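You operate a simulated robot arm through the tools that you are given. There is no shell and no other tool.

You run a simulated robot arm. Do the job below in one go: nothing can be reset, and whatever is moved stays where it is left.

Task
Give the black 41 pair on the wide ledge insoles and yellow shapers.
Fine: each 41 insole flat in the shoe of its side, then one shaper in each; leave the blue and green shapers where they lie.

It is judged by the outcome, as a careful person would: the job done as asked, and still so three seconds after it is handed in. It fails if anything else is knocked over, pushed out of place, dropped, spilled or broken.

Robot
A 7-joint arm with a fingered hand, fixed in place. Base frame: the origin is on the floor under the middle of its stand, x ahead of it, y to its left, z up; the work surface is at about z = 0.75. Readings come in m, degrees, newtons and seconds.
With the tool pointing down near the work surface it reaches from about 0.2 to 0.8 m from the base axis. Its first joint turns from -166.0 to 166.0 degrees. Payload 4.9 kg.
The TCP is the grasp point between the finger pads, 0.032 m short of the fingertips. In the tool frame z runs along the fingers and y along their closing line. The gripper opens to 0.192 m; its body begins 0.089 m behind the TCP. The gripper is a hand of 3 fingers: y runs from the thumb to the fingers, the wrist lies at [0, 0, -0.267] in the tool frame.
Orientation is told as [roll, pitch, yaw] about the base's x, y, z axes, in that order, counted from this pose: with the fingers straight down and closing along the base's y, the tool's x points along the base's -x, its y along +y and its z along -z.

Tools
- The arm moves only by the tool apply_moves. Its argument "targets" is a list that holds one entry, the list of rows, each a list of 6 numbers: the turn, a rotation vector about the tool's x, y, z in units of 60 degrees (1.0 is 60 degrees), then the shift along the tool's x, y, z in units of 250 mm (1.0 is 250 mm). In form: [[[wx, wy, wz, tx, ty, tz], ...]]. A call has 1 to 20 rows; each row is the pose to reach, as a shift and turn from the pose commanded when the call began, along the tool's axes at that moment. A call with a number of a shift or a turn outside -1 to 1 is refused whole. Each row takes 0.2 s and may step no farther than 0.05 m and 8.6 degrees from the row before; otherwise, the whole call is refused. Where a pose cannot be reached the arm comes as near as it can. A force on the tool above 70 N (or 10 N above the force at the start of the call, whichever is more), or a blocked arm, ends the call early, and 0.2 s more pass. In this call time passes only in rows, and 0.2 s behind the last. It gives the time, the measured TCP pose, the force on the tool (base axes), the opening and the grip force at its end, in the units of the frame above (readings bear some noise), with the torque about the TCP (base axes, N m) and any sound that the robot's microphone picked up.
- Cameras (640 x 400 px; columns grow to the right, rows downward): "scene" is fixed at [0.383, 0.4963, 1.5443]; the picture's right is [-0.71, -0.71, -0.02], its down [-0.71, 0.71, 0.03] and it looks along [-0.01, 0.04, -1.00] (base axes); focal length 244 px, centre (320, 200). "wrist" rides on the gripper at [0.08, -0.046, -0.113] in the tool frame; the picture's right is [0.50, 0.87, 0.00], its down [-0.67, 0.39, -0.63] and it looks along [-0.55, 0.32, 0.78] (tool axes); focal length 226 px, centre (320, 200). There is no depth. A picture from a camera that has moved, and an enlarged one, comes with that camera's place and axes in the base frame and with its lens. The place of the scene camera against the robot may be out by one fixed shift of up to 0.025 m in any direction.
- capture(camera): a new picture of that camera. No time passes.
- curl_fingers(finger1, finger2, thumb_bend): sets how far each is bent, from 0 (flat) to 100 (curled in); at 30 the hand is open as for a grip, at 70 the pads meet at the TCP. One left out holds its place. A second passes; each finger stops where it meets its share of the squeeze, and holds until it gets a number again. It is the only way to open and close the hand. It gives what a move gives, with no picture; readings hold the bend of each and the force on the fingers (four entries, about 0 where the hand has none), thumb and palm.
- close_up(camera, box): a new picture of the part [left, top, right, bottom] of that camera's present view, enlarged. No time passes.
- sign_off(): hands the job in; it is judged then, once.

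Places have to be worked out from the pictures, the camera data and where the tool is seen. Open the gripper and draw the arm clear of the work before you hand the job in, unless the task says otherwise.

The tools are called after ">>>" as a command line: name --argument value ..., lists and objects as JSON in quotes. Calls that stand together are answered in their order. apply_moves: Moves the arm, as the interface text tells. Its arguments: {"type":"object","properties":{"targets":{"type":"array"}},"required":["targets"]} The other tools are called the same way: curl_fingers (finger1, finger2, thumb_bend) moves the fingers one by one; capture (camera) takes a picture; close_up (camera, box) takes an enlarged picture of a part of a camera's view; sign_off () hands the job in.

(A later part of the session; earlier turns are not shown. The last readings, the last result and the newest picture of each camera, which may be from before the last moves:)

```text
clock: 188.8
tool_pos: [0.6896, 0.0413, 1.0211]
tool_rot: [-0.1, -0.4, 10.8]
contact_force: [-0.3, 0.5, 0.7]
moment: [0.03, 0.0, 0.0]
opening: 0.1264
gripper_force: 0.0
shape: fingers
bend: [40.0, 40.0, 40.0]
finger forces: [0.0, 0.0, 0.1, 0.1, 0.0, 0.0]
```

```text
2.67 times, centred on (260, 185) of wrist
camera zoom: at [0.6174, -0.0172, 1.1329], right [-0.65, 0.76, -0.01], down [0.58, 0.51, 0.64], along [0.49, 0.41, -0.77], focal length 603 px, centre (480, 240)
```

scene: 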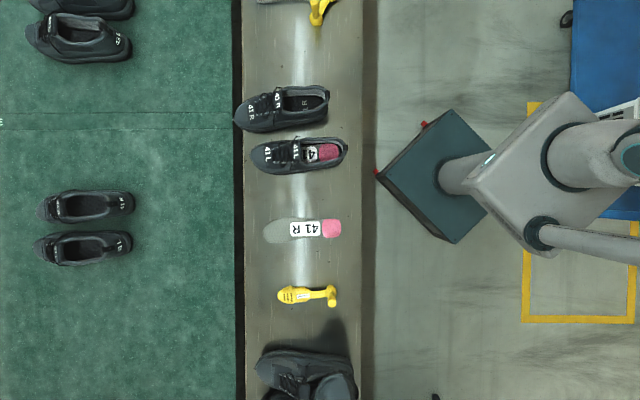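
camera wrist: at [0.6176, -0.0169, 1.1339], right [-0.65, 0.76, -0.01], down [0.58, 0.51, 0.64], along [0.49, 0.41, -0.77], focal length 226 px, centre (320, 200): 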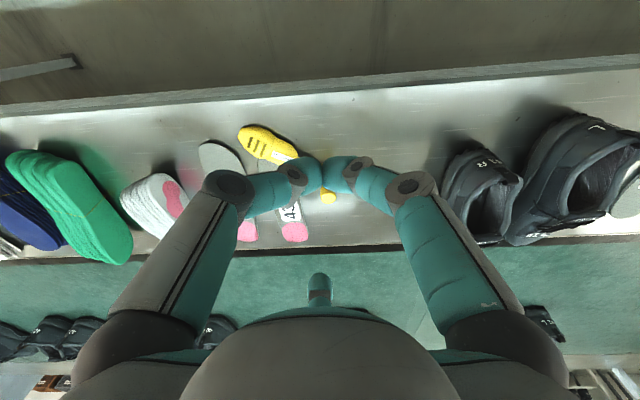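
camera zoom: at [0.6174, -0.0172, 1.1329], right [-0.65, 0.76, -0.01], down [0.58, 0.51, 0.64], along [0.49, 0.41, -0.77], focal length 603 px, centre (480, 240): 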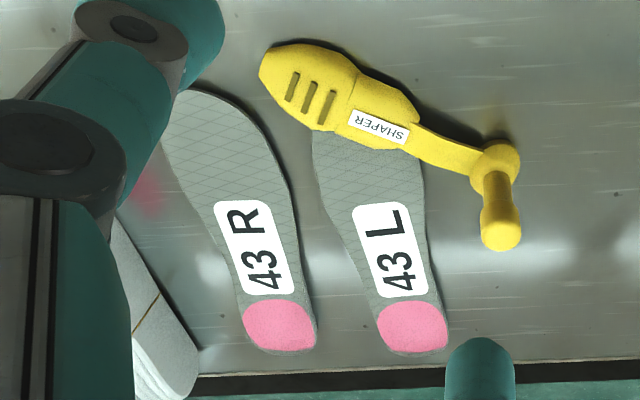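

The shaper stands upright, its toe resting on the tip of the 43 insole (which hasn't visibly shifted). I'll take it by the waist from straight above with all three fingers, gently this time. I move above the handle at (0.787, 0.143), yaw −47°, fingers at 45.

>>> curl_fingers --finger1 47 --finger2 47 --thumb_bend 47

>>> apply_moves --targets '[[[0, 0, 0.1376, -0.0656, 0.0464, 0.05], [0, 0, 0.2751, -0.1311, 0.0927, 0.1], [0, 0, 0.4127, -0.1967, 0.1391, 0.15], [0, 0, 0.5503, -0.2623, 0.1855, 0.2], [0, 0, 0.6879, -0.3279, 0.2319, 0.25], [0, 0, 0.8254, -0.3934, 0.2782, 0.3], [0, 0, 0.963, -0.459, 0.3246, 0.36]]]'

>>> capture --camera "wrist"

>>> close_up --camera "wrist" --box '[230, 80, 410, 220]'

```text
clock: 189.8
tool_pos: [0.688, 0.0416, 1.0209]
tool_rot: [-0.2, -0.5, 10.8]
contact_force: [-0.8, -0.5, -0.4]
moment: [0.02, -0.02, 0.01]
opening: 0.0976
gripper_force: 0.1
shape: fingers
bend: [47.0, 47.0, 47.0]
finger forces: [0.0, 0.1, 0.0, 0.0, 0.1, 0.0]
```

```text
clock: 191.4
tool_pos: [0.7884, 0.1423, 0.9314]
tool_rot: [0.3, -0.5, -47.2]
contact_force: [0.2, -0.6, 0.3]
moment: [-0.01, 0.05, 0.0]
opening: 0.0976
gripper_force: 0.1
shape: fingers
bend: [47.0, 47.0, 47.0]
finger forces: [0.0, 0.1, 0.0, 0.0, 0.0, 0.1]
```

```text
taken
camera wrist: at [0.6992, 0.1711, 1.0422], right [0.29, 0.96, 0.0], down [0.73, -0.23, 0.64], along [0.61, -0.19, -0.77], focal length 226 px, centre (320, 200)
```

wrist: 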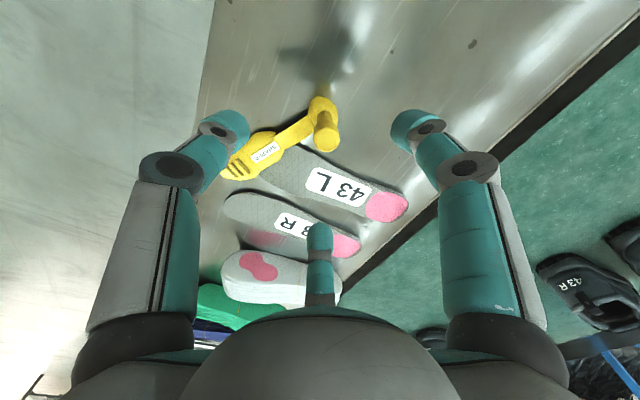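

```text
2.86 times, centred on (320, 150) of wrist
camera zoom: at [0.6992, 0.1711, 1.0422], right [0.29, 0.96, 0.0], down [0.73, -0.23, 0.64], along [0.61, -0.19, -0.77], focal length 646 px, centre (320, 343)
```

zoom: 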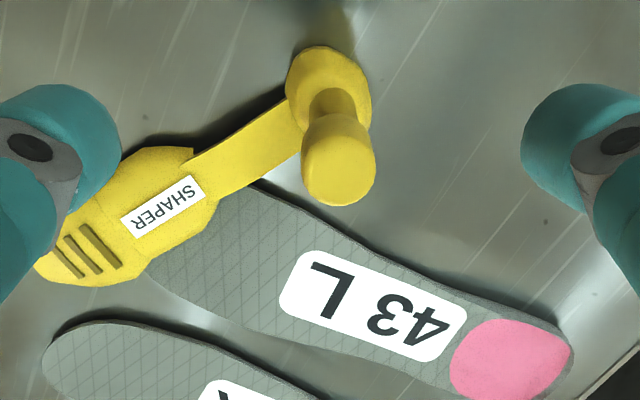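

The handle is reachable from above. I correct ~6 mm and descend so the fingertips are level with the waist (TCP z≈0.826).

>>> apply_moves --targets '[[[0, 0, 0, 0.0256, 0.008, 0.1], [0, 0, 0, 0.0256, 0.008, 0.25], [0, 0, 0, 0.0256, 0.008, 0.36], [0, 0, 0, 0.0256, 0.008, 0.42]]]'

>>> close_up --camera "wrist" --box '[220, 80, 420, 240]'

```text
clock: 192.4
tool_pos: [0.7878, 0.1474, 0.8245]
tool_rot: [0.3, -0.6, -47.0]
contact_force: [0.6, -0.2, 0.0]
moment: [-0.02, -0.01, 0.02]
opening: 0.0975
gripper_force: 0.0
shape: fingers
bend: [47.0, 47.0, 47.0]
finger forces: [0.0, 0.0, 0.0, 0.0, 0.0, 0.0]
```

```text
2.50 times, centred on (320, 160) of wrist
camera zoom: at [0.6985, 0.1767, 0.9361], right [0.29, 0.96, 0.0], down [0.74, -0.23, 0.64], along [0.61, -0.19, -0.77], focal length 565 px, centre (320, 300)
```

zoom: 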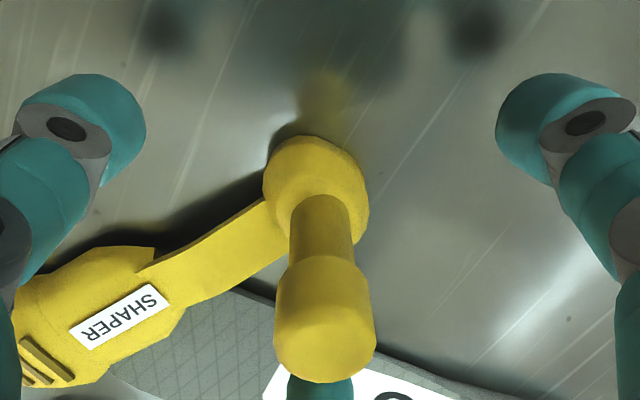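

The handle is centred. I close all three gently in stages.

>>> curl_fingers --finger1 62 --finger2 62 --thumb_bend 62

>>> curl_fingers --finger1 67 --finger2 67 --thumb_bend 67

>>> close_up --camera "wrist" --box '[220, 80, 420, 240]'

```text
clock: 193.4
tool_pos: [0.7883, 0.1479, 0.825]
tool_rot: [0.3, -0.4, -47.0]
contact_force: [0.8, -0.1, 0.5]
moment: [0.03, -0.03, -0.01]
opening: 0.0343
gripper_force: 0.0
shape: fingers
bend: [62.0, 62.0, 62.0]
finger forces: [0.0, 0.1, 0.0, 0.0, 0.1, 0.0]
```

```text
clock: 194.4
tool_pos: [0.7872, 0.1472, 0.8246]
tool_rot: [0.4, -0.5, -47.1]
contact_force: [-0.3, 0.6, 0.4]
moment: [0.0, 0.01, -0.01]
opening: 0.0185
gripper_force: 2.3
shape: fingers
bend: [66.0, 65.0, 66.0]
finger forces: [1.5, 1.8, 0.0, 0.0, 2.1, 0.0]
```

```text
2.50 times, centred on (320, 160) of wrist
camera zoom: at [0.6983, 0.1767, 0.9361], right [0.29, 0.96, 0.0], down [0.74, -0.23, 0.64], along [0.61, -0.19, -0.77], focal length 565 px, centre (320, 300)
```

zoom: 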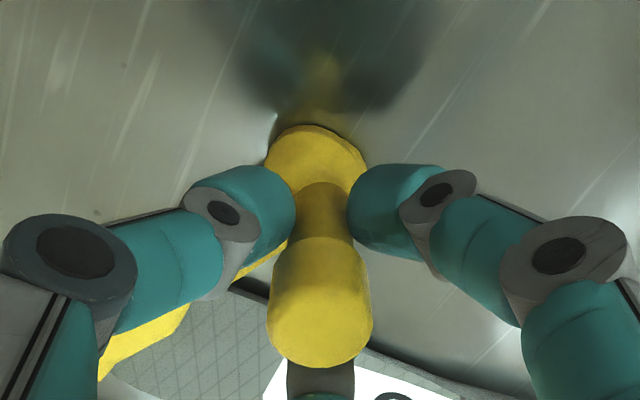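

All three touch the waist evenly (≈2 N) and the shaper is upright. I tighten a little more.

>>> curl_fingers --finger1 72 --finger2 72 --thumb_bend 71

>>> close_up --camera "wrist" --box '[220, 80, 420, 240]'

```text
clock: 195.4
tool_pos: [0.7889, 0.1485, 0.825]
tool_rot: [0.3, -0.4, -47.0]
contact_force: [0.1, -0.1, -0.5]
moment: [-0.03, 0.0, -0.01]
opening: 0.0163
gripper_force: 12.5
shape: fingers
bend: [66.0, 66.0, 67.0]
finger forces: [8.0, 8.3, 0.0, 0.0, 8.7, 0.0]
```

```text
2.50 times, centred on (320, 160) of wrist
camera zoom: at [0.6983, 0.1767, 0.9361], right [0.29, 0.96, 0.0], down [0.74, -0.23, 0.64], along [0.61, -0.19, -0.77], focal length 565 px, centre (320, 300)
```

zoom: 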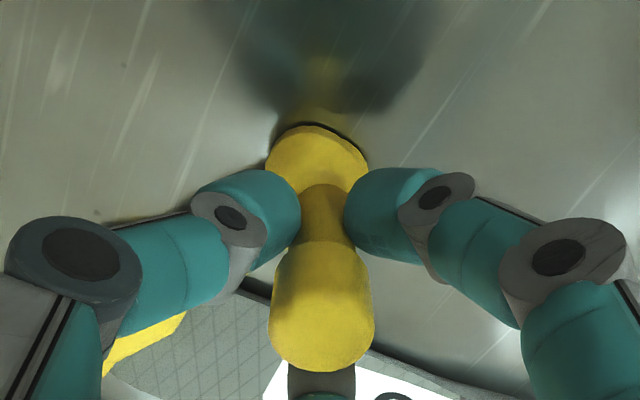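

Perfectly balanced at ~8 N. I lift slowly.

>>> apply_moves --targets '[[[0, 0, 0, 0, 0, -0.02], [0, 0, 0, 0, 0, -0.05], [0, 0, 0, 0, 0, -0.09], [0, 0, 0, 0, 0, -0.14]]]'

>>> capture --camera "wrist"

>>> close_up --camera "scene" --box '[245, 0, 385, 90]'

```text
clock: 196.4
tool_pos: [0.785, 0.1456, 0.8598]
tool_rot: [0.2, -0.4, -47.0]
contact_force: [-1.1, -0.9, -0.5]
moment: [0.03, -0.02, 0.01]
opening: 0.016
gripper_force: 12.3
shape: fingers
bend: [66.0, 66.0, 67.0]
finger forces: [8.4, 8.3, 0.0, 0.0, 8.8, 0.0]
```

```text
taken
camera wrist: at [0.6961, 0.1747, 0.9718], right [0.29, 0.96, 0.0], down [0.74, -0.23, 0.64], along [0.61, -0.19, -0.77], focal length 226 px, centre (320, 200)
```

wrist: 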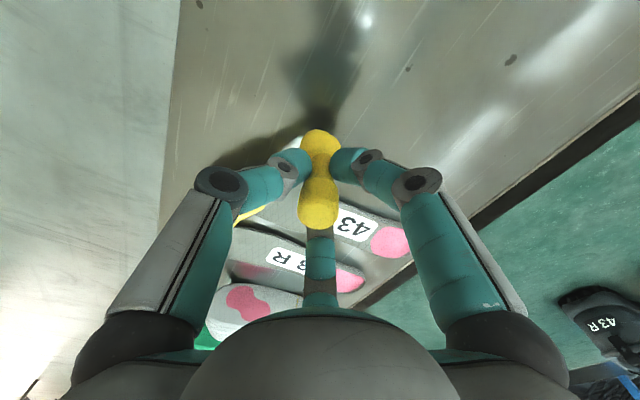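

```text
4.44 times, centred on (315, 45) of scene
camera zoom: at [0.383, 0.4963, 1.5443], right [-0.71, -0.71, -0.02], down [-0.71, 0.71, 0.03], along [-0.01, 0.04, -1.0], focal length 1086 px, centre (342, 889)
```

zoom: 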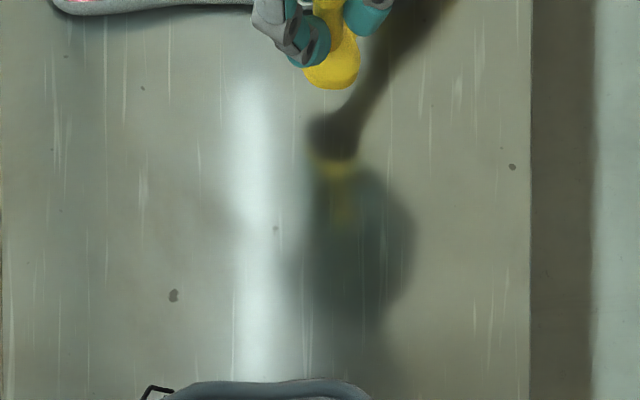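

It is held securely (8.3/8.3/8.8 N). I lift it to z≈1.02 at gentle speed.

>>> apply_moves --targets '[[[0, 0, 0, 0.02, 0, -0.1], [0, 0, 0, 0.05, 0, -0.22], [0, 0, 0, 0.1, 0, -0.34], [0, 0, 0, 0.15, 0, -0.46], [0, 0, 0, 0.2, 0, -0.58], [0, 0, 0, 0.25, 0, -0.66]]]'

>>> capture --camera "wrist"

>>> close_up --camera "scene" --box '[245, 0, 405, 100]'

```text
clock: 197.8
tool_pos: [0.7417, 0.1925, 1.0249]
tool_rot: [0.3, -0.4, -46.9]
contact_force: [-0.3, -0.1, -0.1]
moment: [0.01, 0.0, 0.0]
opening: 0.0161
gripper_force: 12.9
shape: fingers
bend: [66.0, 66.0, 67.0]
finger forces: [8.3, 8.4, 0.0, 0.0, 8.8, 0.1]
```

```text
taken
camera wrist: at [0.6519, 0.2208, 1.1369], right [0.29, 0.96, 0.0], down [0.74, -0.23, 0.64], along [0.61, -0.19, -0.77], focal length 226 px, centre (320, 200)
```

wrist: 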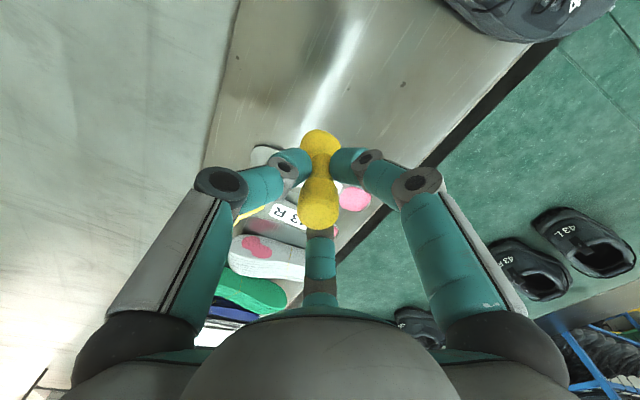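

```text
4.00 times, centred on (325, 50) of scene
camera zoom: at [0.383, 0.4963, 1.5443], right [-0.71, -0.71, -0.02], down [-0.71, 0.71, 0.03], along [-0.01, 0.04, -1.0], focal length 977 px, centre (300, 800)
```

zoom: 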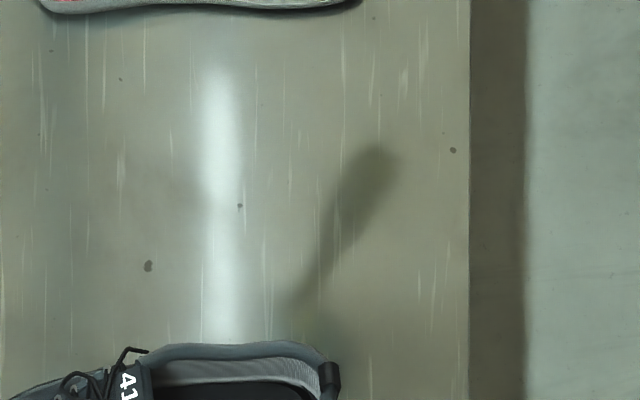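

Held rigidly; the 43 insole is where it was. I carry the shaper toward shoe L (axis ≈46.8°), turning it gradually so its toe points along the shoe.

>>> apply_moves --targets '[[[0, 0, -0.113, 0.0742, -0.04, 0], [0, 0, -0.226, 0.1483, -0.08, 0], [0, 0, -0.339, 0.2225, -0.12, 0], [0, 0, -0.452, 0.2967, -0.16, 0], [0, 0, -0.565, 0.3708, -0.2, 0], [0, 0, -0.678, 0.445, -0.24, 0]]]'

>>> apply_moves --targets '[[[0, 0, -0.113, 0.0823, 0.018, 0], [0, 0, -0.226, 0.1646, 0.036, 0], [0, 0, -0.339, 0.2469, 0.054, 0], [0, 0, -0.452, 0.3292, 0.072, 0], [0, 0, -0.565, 0.4115, 0.09, 0], [0, 0, -0.678, 0.4938, 0.108, 0]]]'

>>> apply_moves --targets '[[[0, 0, -0.113, 0.0506, 0.0673, 0], [0, 0, -0.226, 0.1013, 0.1347, 0], [0, 0, -0.339, 0.1519, 0.202, 0], [0, 0, -0.452, 0.2025, 0.2693, 0], [0, 0, -0.565, 0.2532, 0.3367, 0], [0, 0, -0.678, 0.3038, 0.404, 0]]]'

>>> capture --camera "scene"

>>> capture --camera "wrist"

```text
clock: 199.2
tool_pos: [0.6193, 0.235, 1.0228]
tool_rot: [-0.1, -0.5, -6.3]
contact_force: [-0.6, -0.6, -0.7]
moment: [0.01, 0.0, -0.02]
opening: 0.0162
gripper_force: 12.1
shape: fingers
bend: [66.0, 66.0, 67.0]
finger forces: [8.2, 8.4, 0.0, 0.0, 8.6, 0.0]
```

```text
clock: 200.6
tool_pos: [0.501, 0.273, 1.0218]
tool_rot: [-0.4, -0.3, 34.5]
contact_force: [-0.3, -0.1, -0.9]
moment: [0.0, 0.01, 0.01]
opening: 0.0162
gripper_force: 12.5
shape: fingers
bend: [66.0, 66.0, 67.0]
finger forces: [8.1, 8.3, 0.0, 0.0, 8.6, 0.1]
```

```text
clock: 202.0
tool_pos: [0.3811, 0.3154, 1.019]
tool_rot: [-0.5, 0.0, 75.2]
contact_force: [-0.2, 0.6, -1.4]
moment: [-0.06, 0.06, 0.0]
opening: 0.0159
gripper_force: 12.6
shape: fingers
bend: [66.0, 66.0, 67.0]
finger forces: [8.1, 8.4, 0.0, 0.0, 8.6, 0.0]
```

```text
taken
```

scene: 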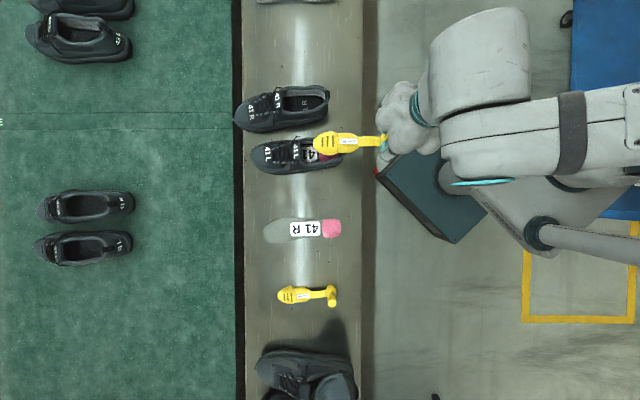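

```text
taken
camera wrist: at [0.4046, 0.2285, 1.1323], right [-0.97, -0.26, -0.01], down [-0.21, 0.75, 0.63], along [-0.16, 0.61, -0.78], focal length 226 px, centre (320, 200)
```

wrist: 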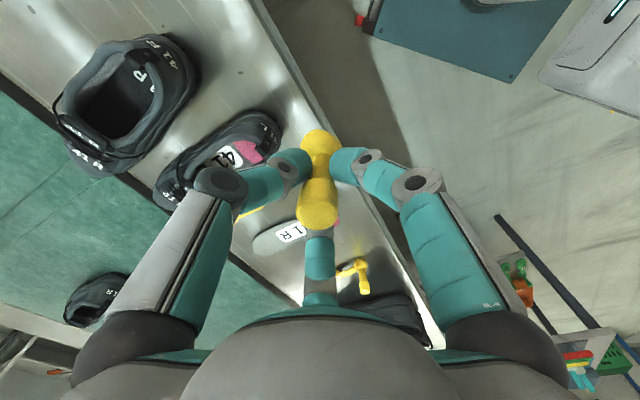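

The shaper arrives over shoe L with its toe forward. I zoom to measure its heading and position relative to the shoe.

>>> close_up --camera "scene" --box '[245, 105, 405, 205]'

>>> close_up --camera "wrist" --box '[140, 90, 360, 250]'

```text
4.00 times, centred on (325, 155) of scene
camera zoom: at [0.383, 0.4963, 1.5443], right [-0.71, -0.71, -0.02], down [-0.71, 0.71, 0.03], along [-0.01, 0.04, -1.0], focal length 977 px, centre (300, 380)
```

zoom: 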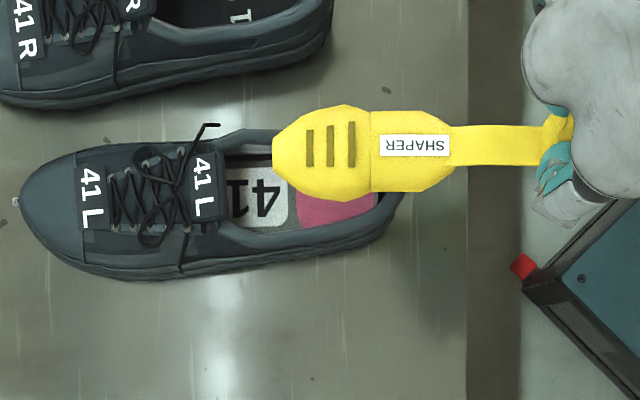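

```text
2.50 times, centred on (250, 170) of wrist
camera zoom: at [0.4046, 0.2285, 1.1323], right [-0.97, -0.26, -0.01], down [-0.21, 0.75, 0.63], along [-0.16, 0.61, -0.78], focal length 565 px, centre (495, 275)
```

zoom: 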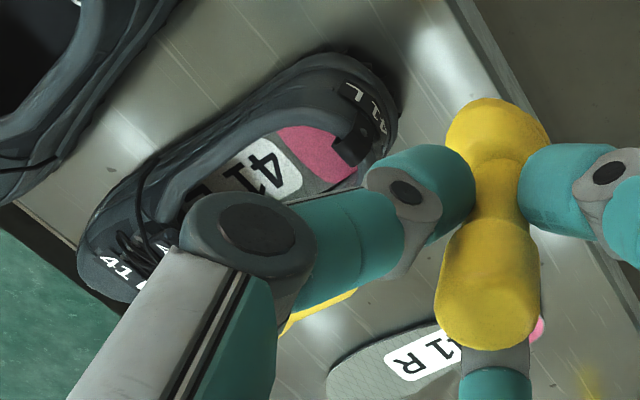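

Heading ≈45.5°, close to the shoe's 46.8°. I pitch the shaper toe-down 35° while moving its toe over the opening, and see whether this forward lean is reachable.

>>> apply_moves --targets '[[[-0.0361, 0.0633, -0.0027, -0.0335, -0.0195, 0], [-0.0723, 0.1267, -0.0054, -0.067, -0.039, 0], [-0.1084, 0.19, -0.0081, -0.1005, -0.0585, 0], [-0.1445, 0.2534, -0.0109, -0.134, -0.078, 0], [-0.1806, 0.3167, -0.0136, -0.1675, -0.0975, 0], [-0.2168, 0.38, -0.0163, -0.201, -0.117, 0], [-0.2529, 0.4434, -0.019, -0.2345, -0.1365, 0], [-0.289, 0.5067, -0.0217, -0.268, -0.156, 0]]]'

>>> capture --camera "wrist"

>>> close_up --camera "scene" --box '[245, 105, 405, 205]'

```text
clock: 203.8
tool_pos: [0.4372, 0.3713, 1.0206]
tool_rot: [19.0, 29.7, 81.3]
contact_force: [0.6, 0.4, 0.2]
moment: [0.0, 0.0, -0.02]
opening: 0.0157
gripper_force: 12.6
shape: fingers
bend: [66.0, 66.0, 67.0]
finger forces: [7.8, 8.5, 0.1, 0.1, 8.6, 0.1]
```

```text
taken
camera wrist: at [0.5121, 0.336, 1.1396], right [-0.85, -0.17, 0.49], down [-0.02, 0.96, 0.3], along [-0.52, 0.24, -0.82], focal length 226 px, centre (320, 200)
```

wrist: 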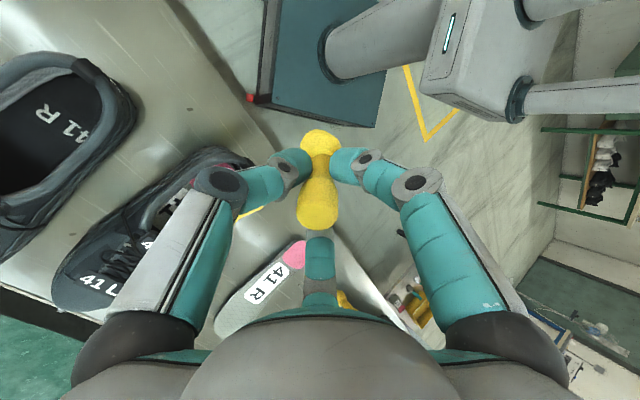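

```text
4.00 times, centred on (325, 155) of scene
camera zoom: at [0.383, 0.4963, 1.5443], right [-0.71, -0.71, -0.02], down [-0.71, 0.71, 0.03], along [-0.01, 0.04, -1.0], focal length 977 px, centre (300, 380)
```

zoom: 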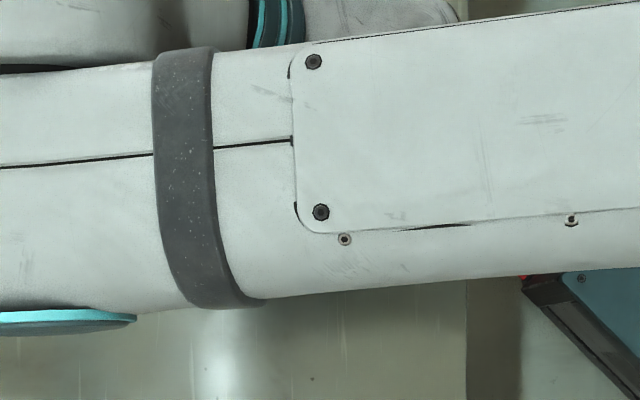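

The 35° lean is reachable and the shaper is steady. The scene view is blocked by the arm, so I proceed by computed geometry and force feedback: toe down into the opening in small steps.

>>> apply_moves --targets '[[[0, 0, 0, -0.0503, -0.0287, 0.0162], [0, 0, 0, -0.1006, -0.0574, 0.0324], [0, 0, 0, -0.1509, -0.0861, 0.0486], [0, 0, 0, -0.2012, -0.1148, 0.0648]]]'

>>> close_up --camera "wrist" --box '[40, 110, 360, 330]'

```text
clock: 204.8
tool_pos: [0.4633, 0.398, 0.9748]
tool_rot: [18.9, 29.8, 81.3]
contact_force: [0.0, -0.4, -0.1]
moment: [0.02, 0.01, -0.02]
opening: 0.016
gripper_force: 12.3
shape: fingers
bend: [66.0, 66.0, 67.0]
finger forces: [7.7, 8.4, 0.0, 0.0, 8.5, 0.0]
```

```text
1.82 times, centred on (200, 220) of wrist
camera zoom: at [0.5373, 0.3633, 1.0938], right [-0.85, -0.17, 0.49], down [-0.02, 0.96, 0.3], along [-0.52, 0.24, -0.82], focal length 411 px, centre (538, 164)
```

zoom: 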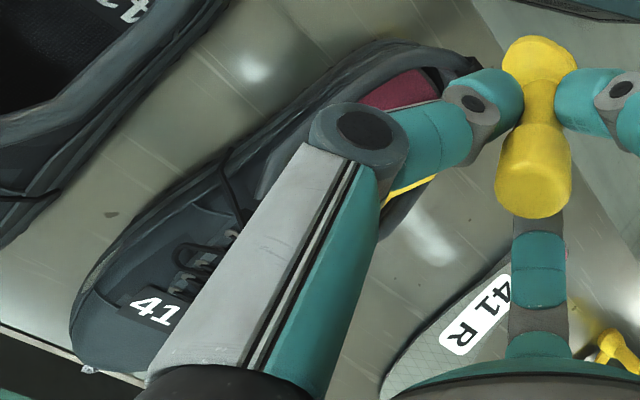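

No contact. Next step: 15 mm forward and 30 mm down, bringing the toe under the tongue.

>>> apply_moves --targets '[[[0, 0, 0, -0.0255, -0.0146, 0.016], [0, 0, 0, -0.051, -0.0292, 0.032], [0, 0, 0, -0.0766, -0.0437, 0.048], [0, 0, 0, -0.1021, -0.0583, 0.064]]]'

>>> close_up --camera "wrist" --box '[40, 110, 360, 330]'

```text
clock: 205.8
tool_pos: [0.4739, 0.4095, 0.9462]
tool_rot: [18.9, 29.7, 81.3]
contact_force: [-0.5, -0.2, -0.7]
moment: [-0.01, 0.0, 0.02]
opening: 0.0157
gripper_force: 12.6
shape: fingers
bend: [66.0, 66.0, 67.0]
finger forces: [7.7, 8.5, 0.0, 0.1, 8.6, 0.1]
```

```text
1.82 times, centred on (200, 220) of wrist
camera zoom: at [0.5488, 0.3752, 1.0648], right [-0.85, -0.17, 0.49], down [-0.02, 0.96, 0.3], along [-0.52, 0.24, -0.82], focal length 411 px, centre (538, 164)
```

zoom: 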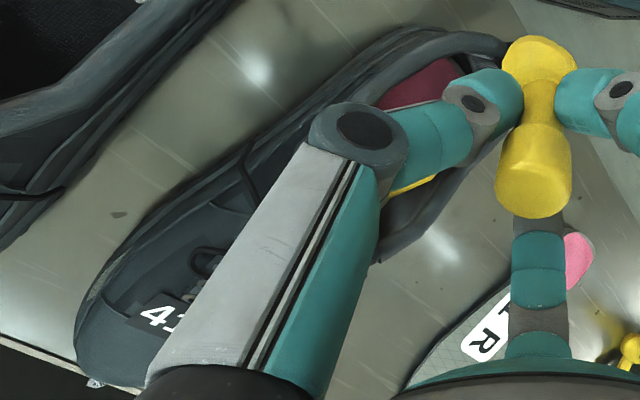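

Still free. I advance 20 mm while lowering the pitch to 28°.

>>> apply_moves --targets '[[[0.0187, -0.0328, 0, -0.0146, -0.0083, 0.0153], [0.0375, -0.0656, 0, -0.0292, -0.0167, 0.0307], [0.0562, -0.0984, 0, -0.0438, -0.025, 0.046]]]'

>>> close_up --camera "wrist" --box '[40, 110, 360, 330]'

```text
clock: 206.6
tool_pos: [0.4769, 0.4109, 0.9305]
tool_rot: [14.6, 24.0, 79.3]
contact_force: [-0.1, 0.5, 3.1]
moment: [-0.05, 0.02, -0.03]
opening: 0.0159
gripper_force: 13.8
shape: fingers
bend: [66.0, 66.0, 67.0]
finger forces: [8.5, 8.8, 0.0, 0.0, 8.4, 0.0]
```

```text
1.82 times, centred on (200, 220) of wrist
camera zoom: at [0.5422, 0.3664, 1.0525], right [-0.89, -0.21, 0.4], down [-0.05, 0.93, 0.37], along [-0.45, 0.32, -0.84], focal length 411 px, centre (538, 164)
```

zoom: 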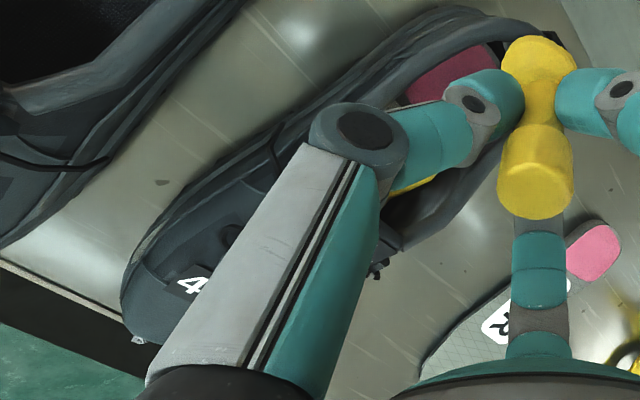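

The ball just touches the heel tab (3 N). I raise 5 mm and move forward 14 mm to clear it.

>>> apply_moves --targets '[[[0, 0, 0, 0.008, 0.0047, -0.0177], [0, 0, 0, -0.0135, -0.0076, -0.0309], [0, 0, 0, -0.035, -0.02, -0.044]]]'

>>> close_up --camera "wrist" --box '[40, 110, 360, 330]'

```text
clock: 207.4
tool_pos: [0.4872, 0.4207, 0.9343]
tool_rot: [14.7, 24.1, 79.5]
contact_force: [0.4, -0.6, -0.6]
moment: [-0.02, -0.02, -0.02]
opening: 0.0159
gripper_force: 12.1
shape: fingers
bend: [66.0, 66.0, 67.0]
finger forces: [7.9, 8.7, 0.0, 0.0, 8.7, 0.0]
```

```text
1.82 times, centred on (200, 220) of wrist
camera zoom: at [0.5522, 0.3764, 1.0556], right [-0.89, -0.21, 0.4], down [-0.05, 0.93, 0.37], along [-0.45, 0.31, -0.84], focal length 411 px, centre (538, 164)
```

zoom: 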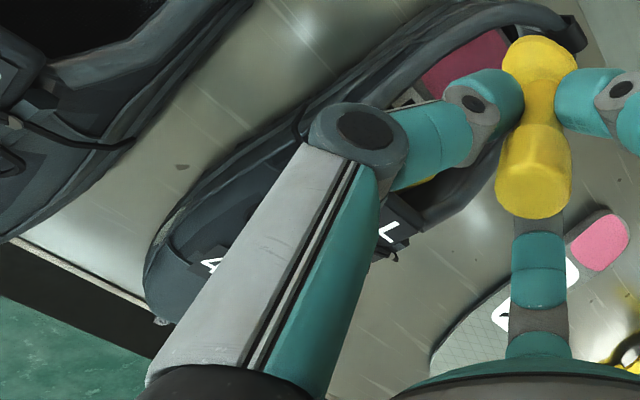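

Clear. I lower the heel end: pitch to 20°, toe to s≈0.19.

>>> apply_moves --targets '[[[0.0165, -0.029, 0, -0.0103, -0.0042, 0.022], [0.033, -0.0579, 0, -0.0206, -0.0084, 0.044], [0.0496, -0.0869, 0, -0.0309, -0.0126, 0.066], [0.0661, -0.1158, 0, -0.0412, -0.0168, 0.088]]]'

>>> close_up --camera "wrist" --box '[40, 110, 360, 330]'

```text
clock: 208.4
tool_pos: [0.4844, 0.4211, 0.9093]
tool_rot: [10.0, 17.3, 77.9]
contact_force: [0.4, -0.3, 0.4]
moment: [0.04, -0.01, 0.01]
opening: 0.0158
gripper_force: 13.0
shape: fingers
bend: [66.0, 66.0, 67.0]
finger forces: [7.8, 8.8, 0.0, 0.0, 8.7, 0.0]
```

```text
1.82 times, centred on (200, 220) of wrist
camera zoom: at [0.5383, 0.3647, 1.0304], right [-0.93, -0.24, 0.29], down [-0.09, 0.88, 0.46], along [-0.37, 0.4, -0.84], focal length 411 px, centre (538, 164)
```

zoom: 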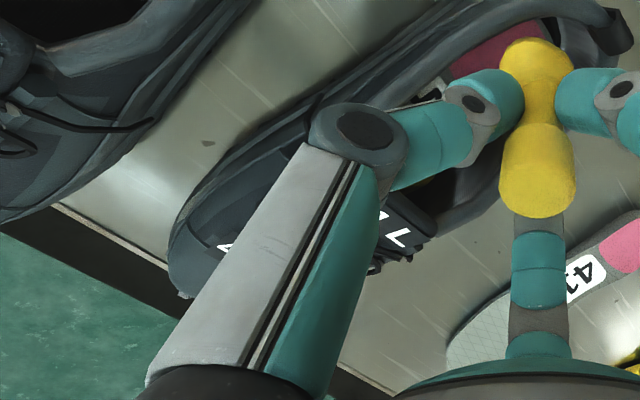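

Free of contact. Next: pitch 13°, toe to s≈0.208.

>>> apply_moves --targets '[[[0.0145, -0.0253, 0, -0.0098, -0.0056, 0.0151], [0.0289, -0.0507, 0, -0.0197, -0.0112, 0.0302], [0.0434, -0.076, 0, -0.0295, -0.0168, 0.0453], [0.0578, -0.1013, 0, -0.0393, -0.0224, 0.0604]]]'

>>> close_up --camera "wrist" --box '[40, 110, 360, 330]'

>>> close_up --camera "scene" --box '[245, 105, 405, 205]'

```text
clock: 209.4
tool_pos: [0.4894, 0.4259, 0.8897]
tool_rot: [6.3, 11.2, 76.9]
contact_force: [-0.4, -0.4, 0.4]
moment: [0.05, -0.02, 0.0]
opening: 0.0156
gripper_force: 12.5
shape: fingers
bend: [66.0, 66.0, 67.0]
finger forces: [7.8, 8.9, 0.1, 0.1, 8.8, 0.1]
```

```text
1.82 times, centred on (200, 220) of wrist
camera zoom: at [0.5317, 0.3586, 1.0104], right [-0.95, -0.26, 0.19], down [-0.13, 0.84, 0.53], along [-0.3, 0.47, -0.83], focal length 411 px, centre (538, 164)
```

zoom: 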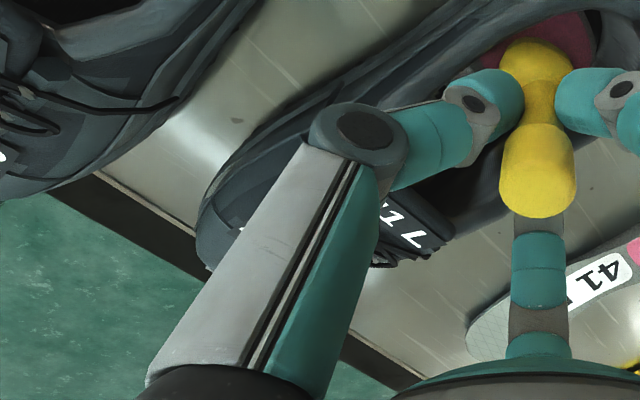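

```text
4.00 times, centred on (325, 155) of scene
camera zoom: at [0.383, 0.4963, 1.5443], right [-0.71, -0.71, -0.02], down [-0.71, 0.71, 0.03], along [-0.01, 0.04, -1.0], focal length 977 px, centre (300, 380)
```

zoom: 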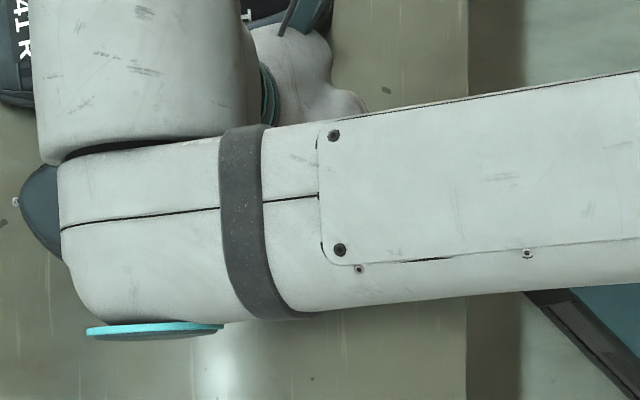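

Still no contact and shoe L hasn't moved. I go 8 mm lower (pitch 10°) and feel for the rim.

>>> apply_moves --targets '[[[0.0124, -0.0217, 0, -0.0055, -0.0031, 0.0162], [0.0248, -0.0434, 0, -0.0111, -0.0063, 0.0324]]]'

>>> close_up --camera "wrist" --box '[180, 90, 420, 290]'

```text
clock: 210.0
tool_pos: [0.4893, 0.4271, 0.8816]
tool_rot: [4.8, 8.6, 76.5]
contact_force: [-0.5, 0.5, 1.0]
moment: [0.02, -0.01, 0.05]
opening: 0.0159
gripper_force: 12.3
shape: fingers
bend: [66.0, 66.0, 67.0]
finger forces: [7.7, 8.7, 0.1, 0.0, 8.7, 0.0]
```

```text
2.00 times, centred on (300, 190) of wrist
camera zoom: at [0.5282, 0.3554, 1.0006], right [-0.95, -0.27, 0.15], down [-0.15, 0.82, 0.55], along [-0.27, 0.51, -0.82], focal length 452 px, centre (360, 220)
```

zoom: 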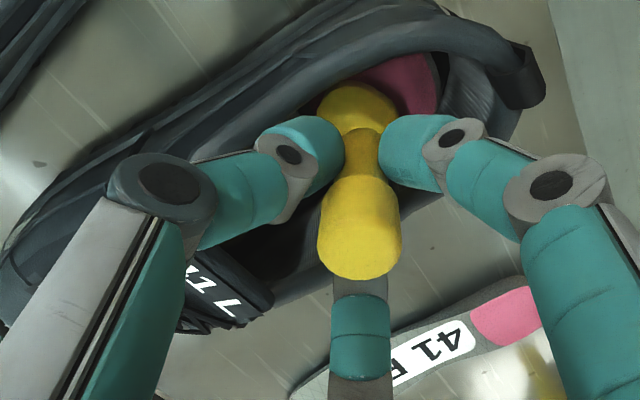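

The ball end is inside the shoe over the heel of the insole. I lower 4 mm more and then release.

>>> apply_moves --targets '[[[0.008, -0.014, 0, -0.001, 0, 0.018]]]'

>>> curl_fingers --finger1 60 --finger2 60 --thumb_bend 60

>>> close_up --camera "wrist" --box '[180, 90, 420, 290]'

```text
clock: 210.4
tool_pos: [0.4888, 0.4263, 0.8776]
tool_rot: [4.4, 7.7, 76.5]
contact_force: [0.5, -1.1, 0.5]
moment: [0.03, -0.04, -0.01]
opening: 0.0157
gripper_force: 12.4
shape: fingers
bend: [66.0, 66.0, 67.0]
finger forces: [7.6, 8.9, 0.1, 0.0, 8.6, 0.0]
```

```text
clock: 211.4
tool_pos: [0.4871, 0.426, 0.8784]
tool_rot: [4.4, 7.8, 76.4]
contact_force: [-1.2, 1.1, 1.5]
moment: [0.01, 0.02, 0.01]
opening: 0.0374
gripper_force: 1.8
shape: fingers
bend: [60.0, 61.0, 62.0]
finger forces: [0.0, 1.3, 0.0, 0.1, 3.5, 0.0]
```

```text
2.00 times, centred on (300, 190) of wrist
camera zoom: at [0.5263, 0.3531, 0.9961], right [-0.95, -0.27, 0.13], down [-0.15, 0.81, 0.56], along [-0.26, 0.51, -0.82], focal length 452 px, centre (360, 220)
```

zoom: 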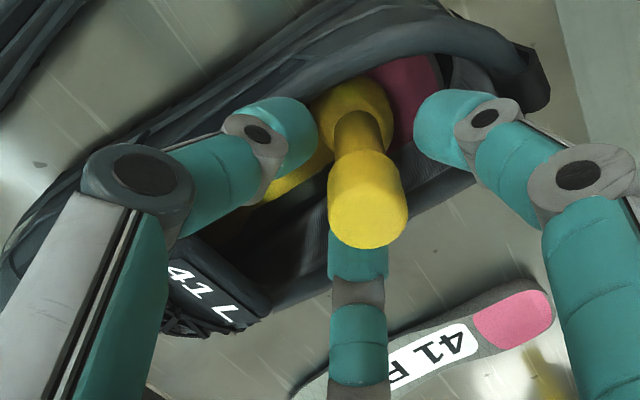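

Released; thumb and finger2 just touch the rims. I rise straight up slowly, letting the handle slide out between the fingers.

>>> apply_moves --targets '[[[0, 0, 0, 0.0055, 0.0031, -0.04], [0, 0, 0, 0.0135, 0.0078, -0.1], [0, 0, 0, 0.0244, 0.014, -0.178], [0, 0, 0, 0.0379, 0.0217, -0.2766], [0, 0, 0, 0.0542, 0.031, -0.395]]]'

>>> close_up --camera "wrist" --box '[160, 70, 440, 290]'

```text
clock: 212.6
tool_pos: [0.4876, 0.4257, 0.9794]
tool_rot: [4.4, 7.9, 76.6]
contact_force: [-0.3, 0.2, -0.7]
moment: [0.01, 0.03, 0.03]
opening: 0.0415
gripper_force: 0.0
shape: fingers
bend: [60.0, 60.0, 60.0]
finger forces: [0.1, 0.1, 0.0, 0.0, 0.0, 0.0]
```

```text
1.82 times, centred on (300, 180) of wrist
camera zoom: at [0.5235, 0.353, 1.0973], right [-0.95, -0.27, 0.13], down [-0.15, 0.81, 0.56], along [-0.26, 0.51, -0.82], focal length 411 px, centre (356, 236)
```

zoom: 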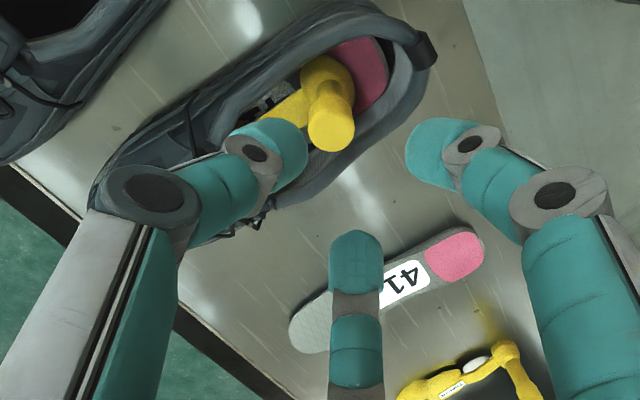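

The shaper sits in shoe L with its handle up. I move the arm aside and check both shoes from above.

>>> apply_moves --targets '[[[-0.04, -0.06, 0, 0.1, 0, -0.05], [-0.04, -0.1, 0, 0.25, -0.02, -0.08], [-0.04, -0.12, 0, 0.42, -0.06, -0.1], [-0.04, -0.12, 0, 0.58, -0.12, -0.1]]]'

>>> close_up --camera "scene" --box '[225, 75, 385, 175]'

>>> capture --camera "scene"

```text
clock: 213.6
tool_pos: [0.4849, 0.2832, 1.0211]
tool_rot: [6.8, 0.6, 75.8]
contact_force: [0.0, -1.0, 0.6]
moment: [0.04, 0.02, -0.01]
opening: 0.0412
gripper_force: 0.0
shape: fingers
bend: [60.0, 60.0, 60.0]
finger forces: [0.0, 0.0, 0.0, 0.0, 0.1, 0.1]
```

```text
4.00 times, centred on (305, 125) of scene
camera zoom: at [0.383, 0.4963, 1.5443], right [-0.71, -0.71, -0.02], down [-0.71, 0.71, 0.03], along [-0.01, 0.04, -1.0], focal length 977 px, centre (380, 500)
```

zoom: 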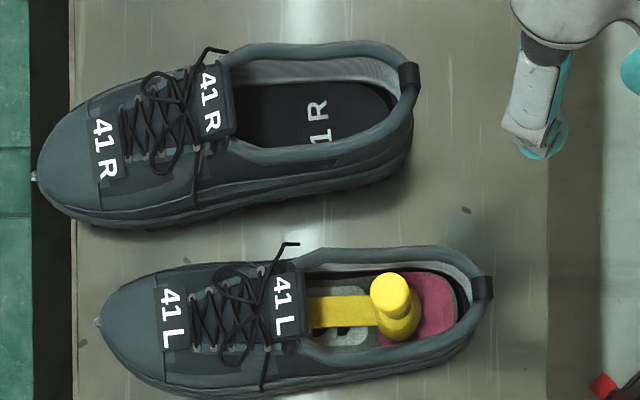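

```text
taken
```

scene: 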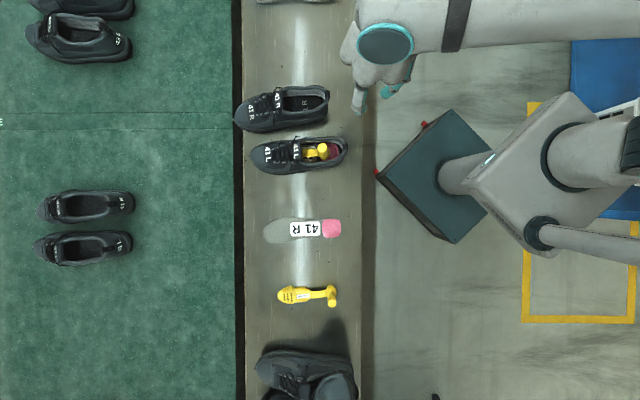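

Shoe L is complete: insole flat, shaper inside, shoe in place. Now shoe R: I'll grip it by the heel, draw it back fully onto the ledge and turn it so its toe points more outward (~17°), where the mirror-image insole insertion is reachable. First I level the hand and open it.

>>> apply_moves --targets '[[[0.1133, -0.01, 0, 0, 0, 0]]]'

>>> curl_fingers --finger1 36 --finger2 36 --thumb_bend 36

>>> close_up --camera "wrist" --box '[100, 60, 400, 280]'

```text
clock: 214.0
tool_pos: [0.4872, 0.2827, 1.0211]
tool_rot: [-0.1, 0.1, 75.7]
contact_force: [0.5, -0.5, -0.1]
moment: [0.01, -0.02, -0.02]
opening: 0.0416
gripper_force: 0.1
shape: fingers
bend: [60.0, 60.0, 60.0]
finger forces: [0.1, 0.0, 0.1, 0.0, 0.0, 0.0]
```

```text
clock: 215.0
tool_pos: [0.4871, 0.2812, 1.02]
tool_rot: [-0.2, 0.3, 75.7]
contact_force: [-0.2, -0.5, 0.0]
moment: [-0.05, -0.01, 0.03]
opening: 0.1432
gripper_force: 0.0
shape: fingers
bend: [36.0, 36.0, 36.0]
finger forces: [0.0, 0.0, 0.1, 0.0, 0.1, 0.0]
```

```text
1.82 times, centred on (250, 170) of wrist
camera zoom: at [0.5111, 0.1953, 1.1326], right [-0.96, -0.27, 0.0], down [-0.21, 0.75, 0.63], along [-0.17, 0.61, -0.78], focal length 411 px, centre (447, 254)
```

zoom: 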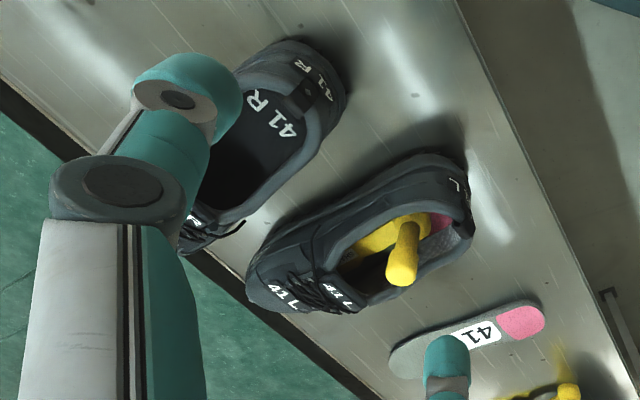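

Heel tab of shoe R at ≈(0.580, 0.311). I'll come down around the heel at (0.603, 0.341), yaw 83°, with finger2 less open to stay clear of shoe L.

>>> curl_fingers --finger1 39 --finger2 43 --thumb_bend 40

>>> apply_moves --targets '[[[0, 0, -0.03, -0.087, -0.0975, 0], [0, 0, -0.06, -0.174, -0.195, 0], [0, 0, -0.09, -0.261, -0.2925, 0], [0, 0, -0.122, -0.348, -0.39, 0], [0, 0, -0.122, -0.348, -0.39, 0.18], [0, 0, -0.122, -0.348, -0.39, 0.32]]]'

>>> capture --camera "wrist"

>>> close_up --camera "scene" --box '[235, 70, 395, 170]'

```text
clock: 216.0
tool_pos: [0.4869, 0.2814, 1.0206]
tool_rot: [-0.1, 0.2, 75.8]
contact_force: [0.8, -0.5, 0.3]
moment: [0.01, 0.05, 0.01]
opening: 0.1295
gripper_force: 0.0
shape: fingers
bend: [39.0, 43.0, 40.0]
finger forces: [0.0, 0.1, 0.0, 0.0, 0.0, 0.0]
```

```text
clock: 217.4
tool_pos: [0.6011, 0.3409, 0.9421]
tool_rot: [-0.1, 0.0, 83.0]
contact_force: [0.8, -0.1, 1.1]
moment: [-0.02, 0.02, -0.01]
opening: 0.1296
gripper_force: 0.2
shape: fingers
bend: [39.0, 43.0, 40.0]
finger forces: [0.1, 0.1, 0.0, 0.1, 0.0, 0.0]
```

```text
taken
camera wrist: at [0.636, 0.2581, 1.0546], right [-0.92, -0.39, 0.0], down [-0.31, 0.71, 0.63], along [-0.25, 0.58, -0.78], focal length 226 px, centre (320, 200)
```

wrist: 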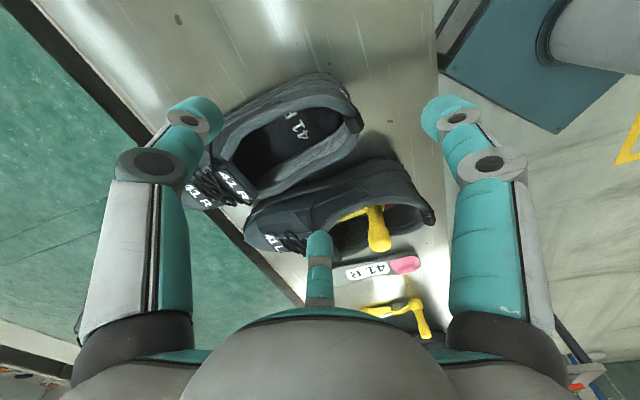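

```text
4.00 times, centred on (315, 120) of scene
camera zoom: at [0.383, 0.4963, 1.5443], right [-0.71, -0.71, -0.02], down [-0.71, 0.71, 0.03], along [-0.01, 0.04, -1.0], focal length 977 px, centre (340, 520)
```

zoom: 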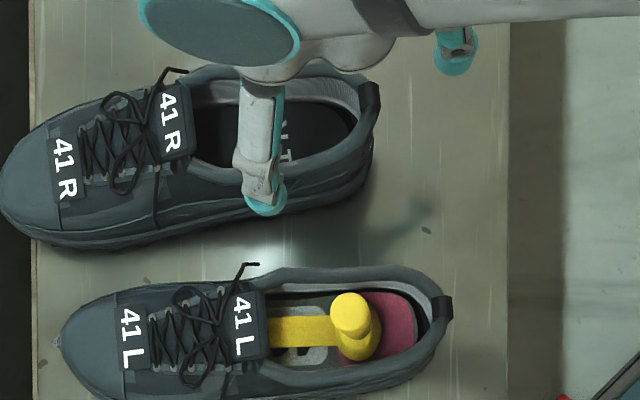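

Fingers will straddle the heel with a few mm margin on each side. I descend to z≈0.815.

>>> apply_moves --targets '[[[0, 0, 0, 0, 0, 0.15], [0, 0, 0, 0, 0, 0.3], [0, 0, 0, 0, 0, 0.42], [0, 0, 0, 0, 0, 0.508]]]'

>>> close_up --camera "wrist" --box '[160, 70, 480, 290]'

```text
clock: 218.4
tool_pos: [0.6016, 0.3443, 0.8134]
tool_rot: [0.0, 0.0, 83.1]
contact_force: [0.1, 0.2, 0.3]
moment: [-0.04, 0.05, 0.02]
opening: 0.1296
gripper_force: 0.0
shape: fingers
bend: [39.0, 43.0, 40.0]
finger forces: [0.1, 0.1, 0.0, 0.1, 0.0, 0.0]
```

```text
1.82 times, centred on (320, 180) of wrist
camera zoom: at [0.6369, 0.2617, 0.9244], right [-0.92, -0.39, 0.0], down [-0.31, 0.71, 0.63], along [-0.25, 0.58, -0.78], focal length 411 px, centre (320, 236)
```

zoom: 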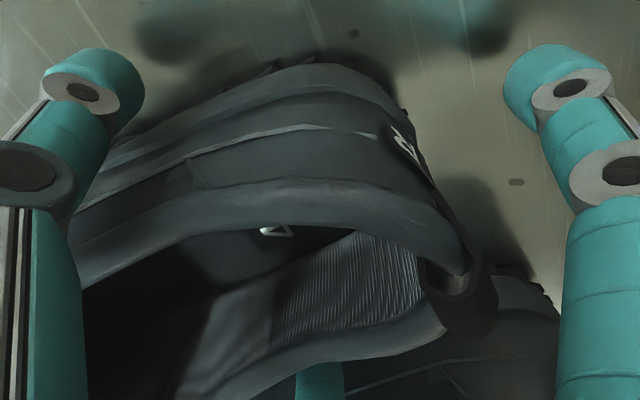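

The heel is inside the three fingers. I close gently.

>>> curl_fingers --finger1 46 --finger2 47 --thumb_bend 46

>>> curl_fingers --finger1 51 --finger2 51 --thumb_bend 51

>>> close_up --camera "wrist" --box '[160, 70, 480, 290]'

```text
clock: 219.4
tool_pos: [0.6012, 0.3448, 0.8138]
tool_rot: [-0.1, 0.2, 83.1]
contact_force: [1.3, 0.7, -0.8]
moment: [0.04, -0.04, 0.02]
opening: 0.1027
gripper_force: 0.0
shape: fingers
bend: [46.0, 47.0, 46.0]
finger forces: [0.0, 0.0, 0.1, 0.1, 0.4, 0.0]
```

```text
clock: 220.4
tool_pos: [0.6004, 0.3445, 0.8117]
tool_rot: [-0.1, 0.1, 83.0]
contact_force: [0.3, -1.0, 1.6]
moment: [0.02, -0.11, -0.09]
opening: 0.0844
gripper_force: 3.7
shape: fingers
bend: [51.0, 49.0, 49.0]
finger forces: [0.1, 2.6, 0.1, 0.0, 3.8, 0.1]
```

```text
1.82 times, centred on (320, 180) of wrist
camera zoom: at [0.6366, 0.2615, 0.9242], right [-0.92, -0.39, 0.0], down [-0.31, 0.71, 0.63], along [-0.25, 0.58, -0.78], focal length 411 px, centre (320, 236)
```

zoom: 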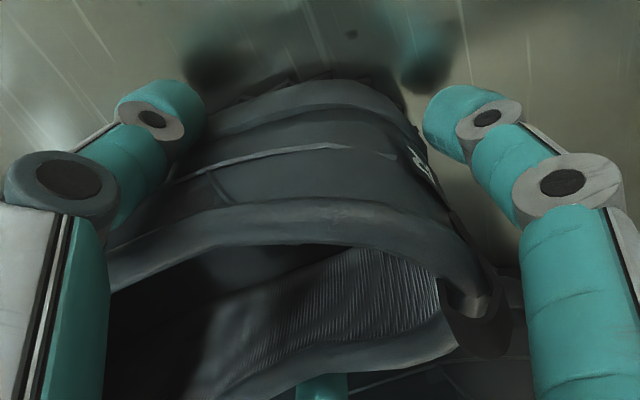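

Thumb and finger2 hold the sides lightly. I bring finger1 to the back of the heel and tighten moderately.

>>> curl_fingers --finger1 57 --finger2 55 --thumb_bend 54

>>> close_up --camera "wrist" --box '[160, 70, 480, 290]'

>>> close_up --camera "scene" --box '[225, 70, 385, 170]'

```text
clock: 221.4
tool_pos: [0.6, 0.3451, 0.8108]
tool_rot: [-0.2, 0.1, 83.1]
contact_force: [-0.3, -0.3, 2.6]
moment: [0.01, -0.11, -0.14]
opening: 0.0801
gripper_force: 9.2
shape: fingers
bend: [53.0, 50.0, 50.0]
finger forces: [4.0, 6.1, 0.1, 0.0, 8.0, 0.0]
```

```text
1.82 times, centred on (320, 180) of wrist
camera zoom: at [0.6366, 0.2614, 0.9242], right [-0.92, -0.39, 0.0], down [-0.31, 0.71, 0.63], along [-0.25, 0.58, -0.78], focal length 411 px, centre (320, 236)
```

zoom: 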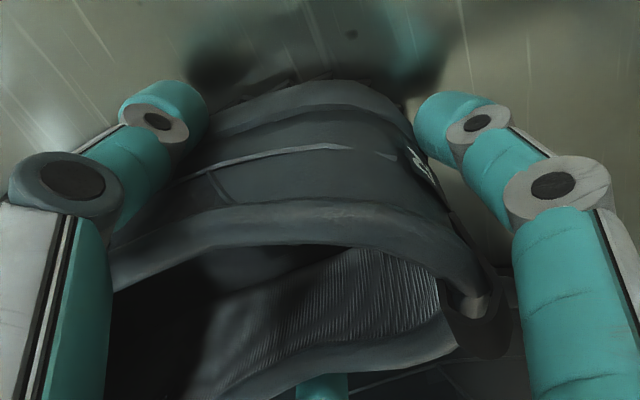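

```text
4.00 times, centred on (305, 120) of scene
camera zoom: at [0.383, 0.4963, 1.5443], right [-0.71, -0.71, -0.02], down [-0.71, 0.71, 0.03], along [-0.01, 0.04, -1.0], focal length 977 px, centre (380, 520)
```

zoom: 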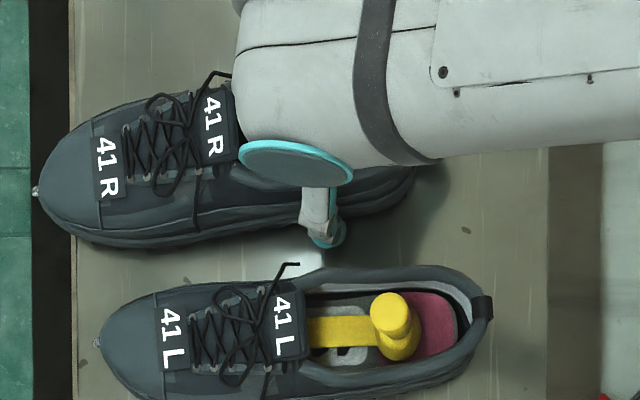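

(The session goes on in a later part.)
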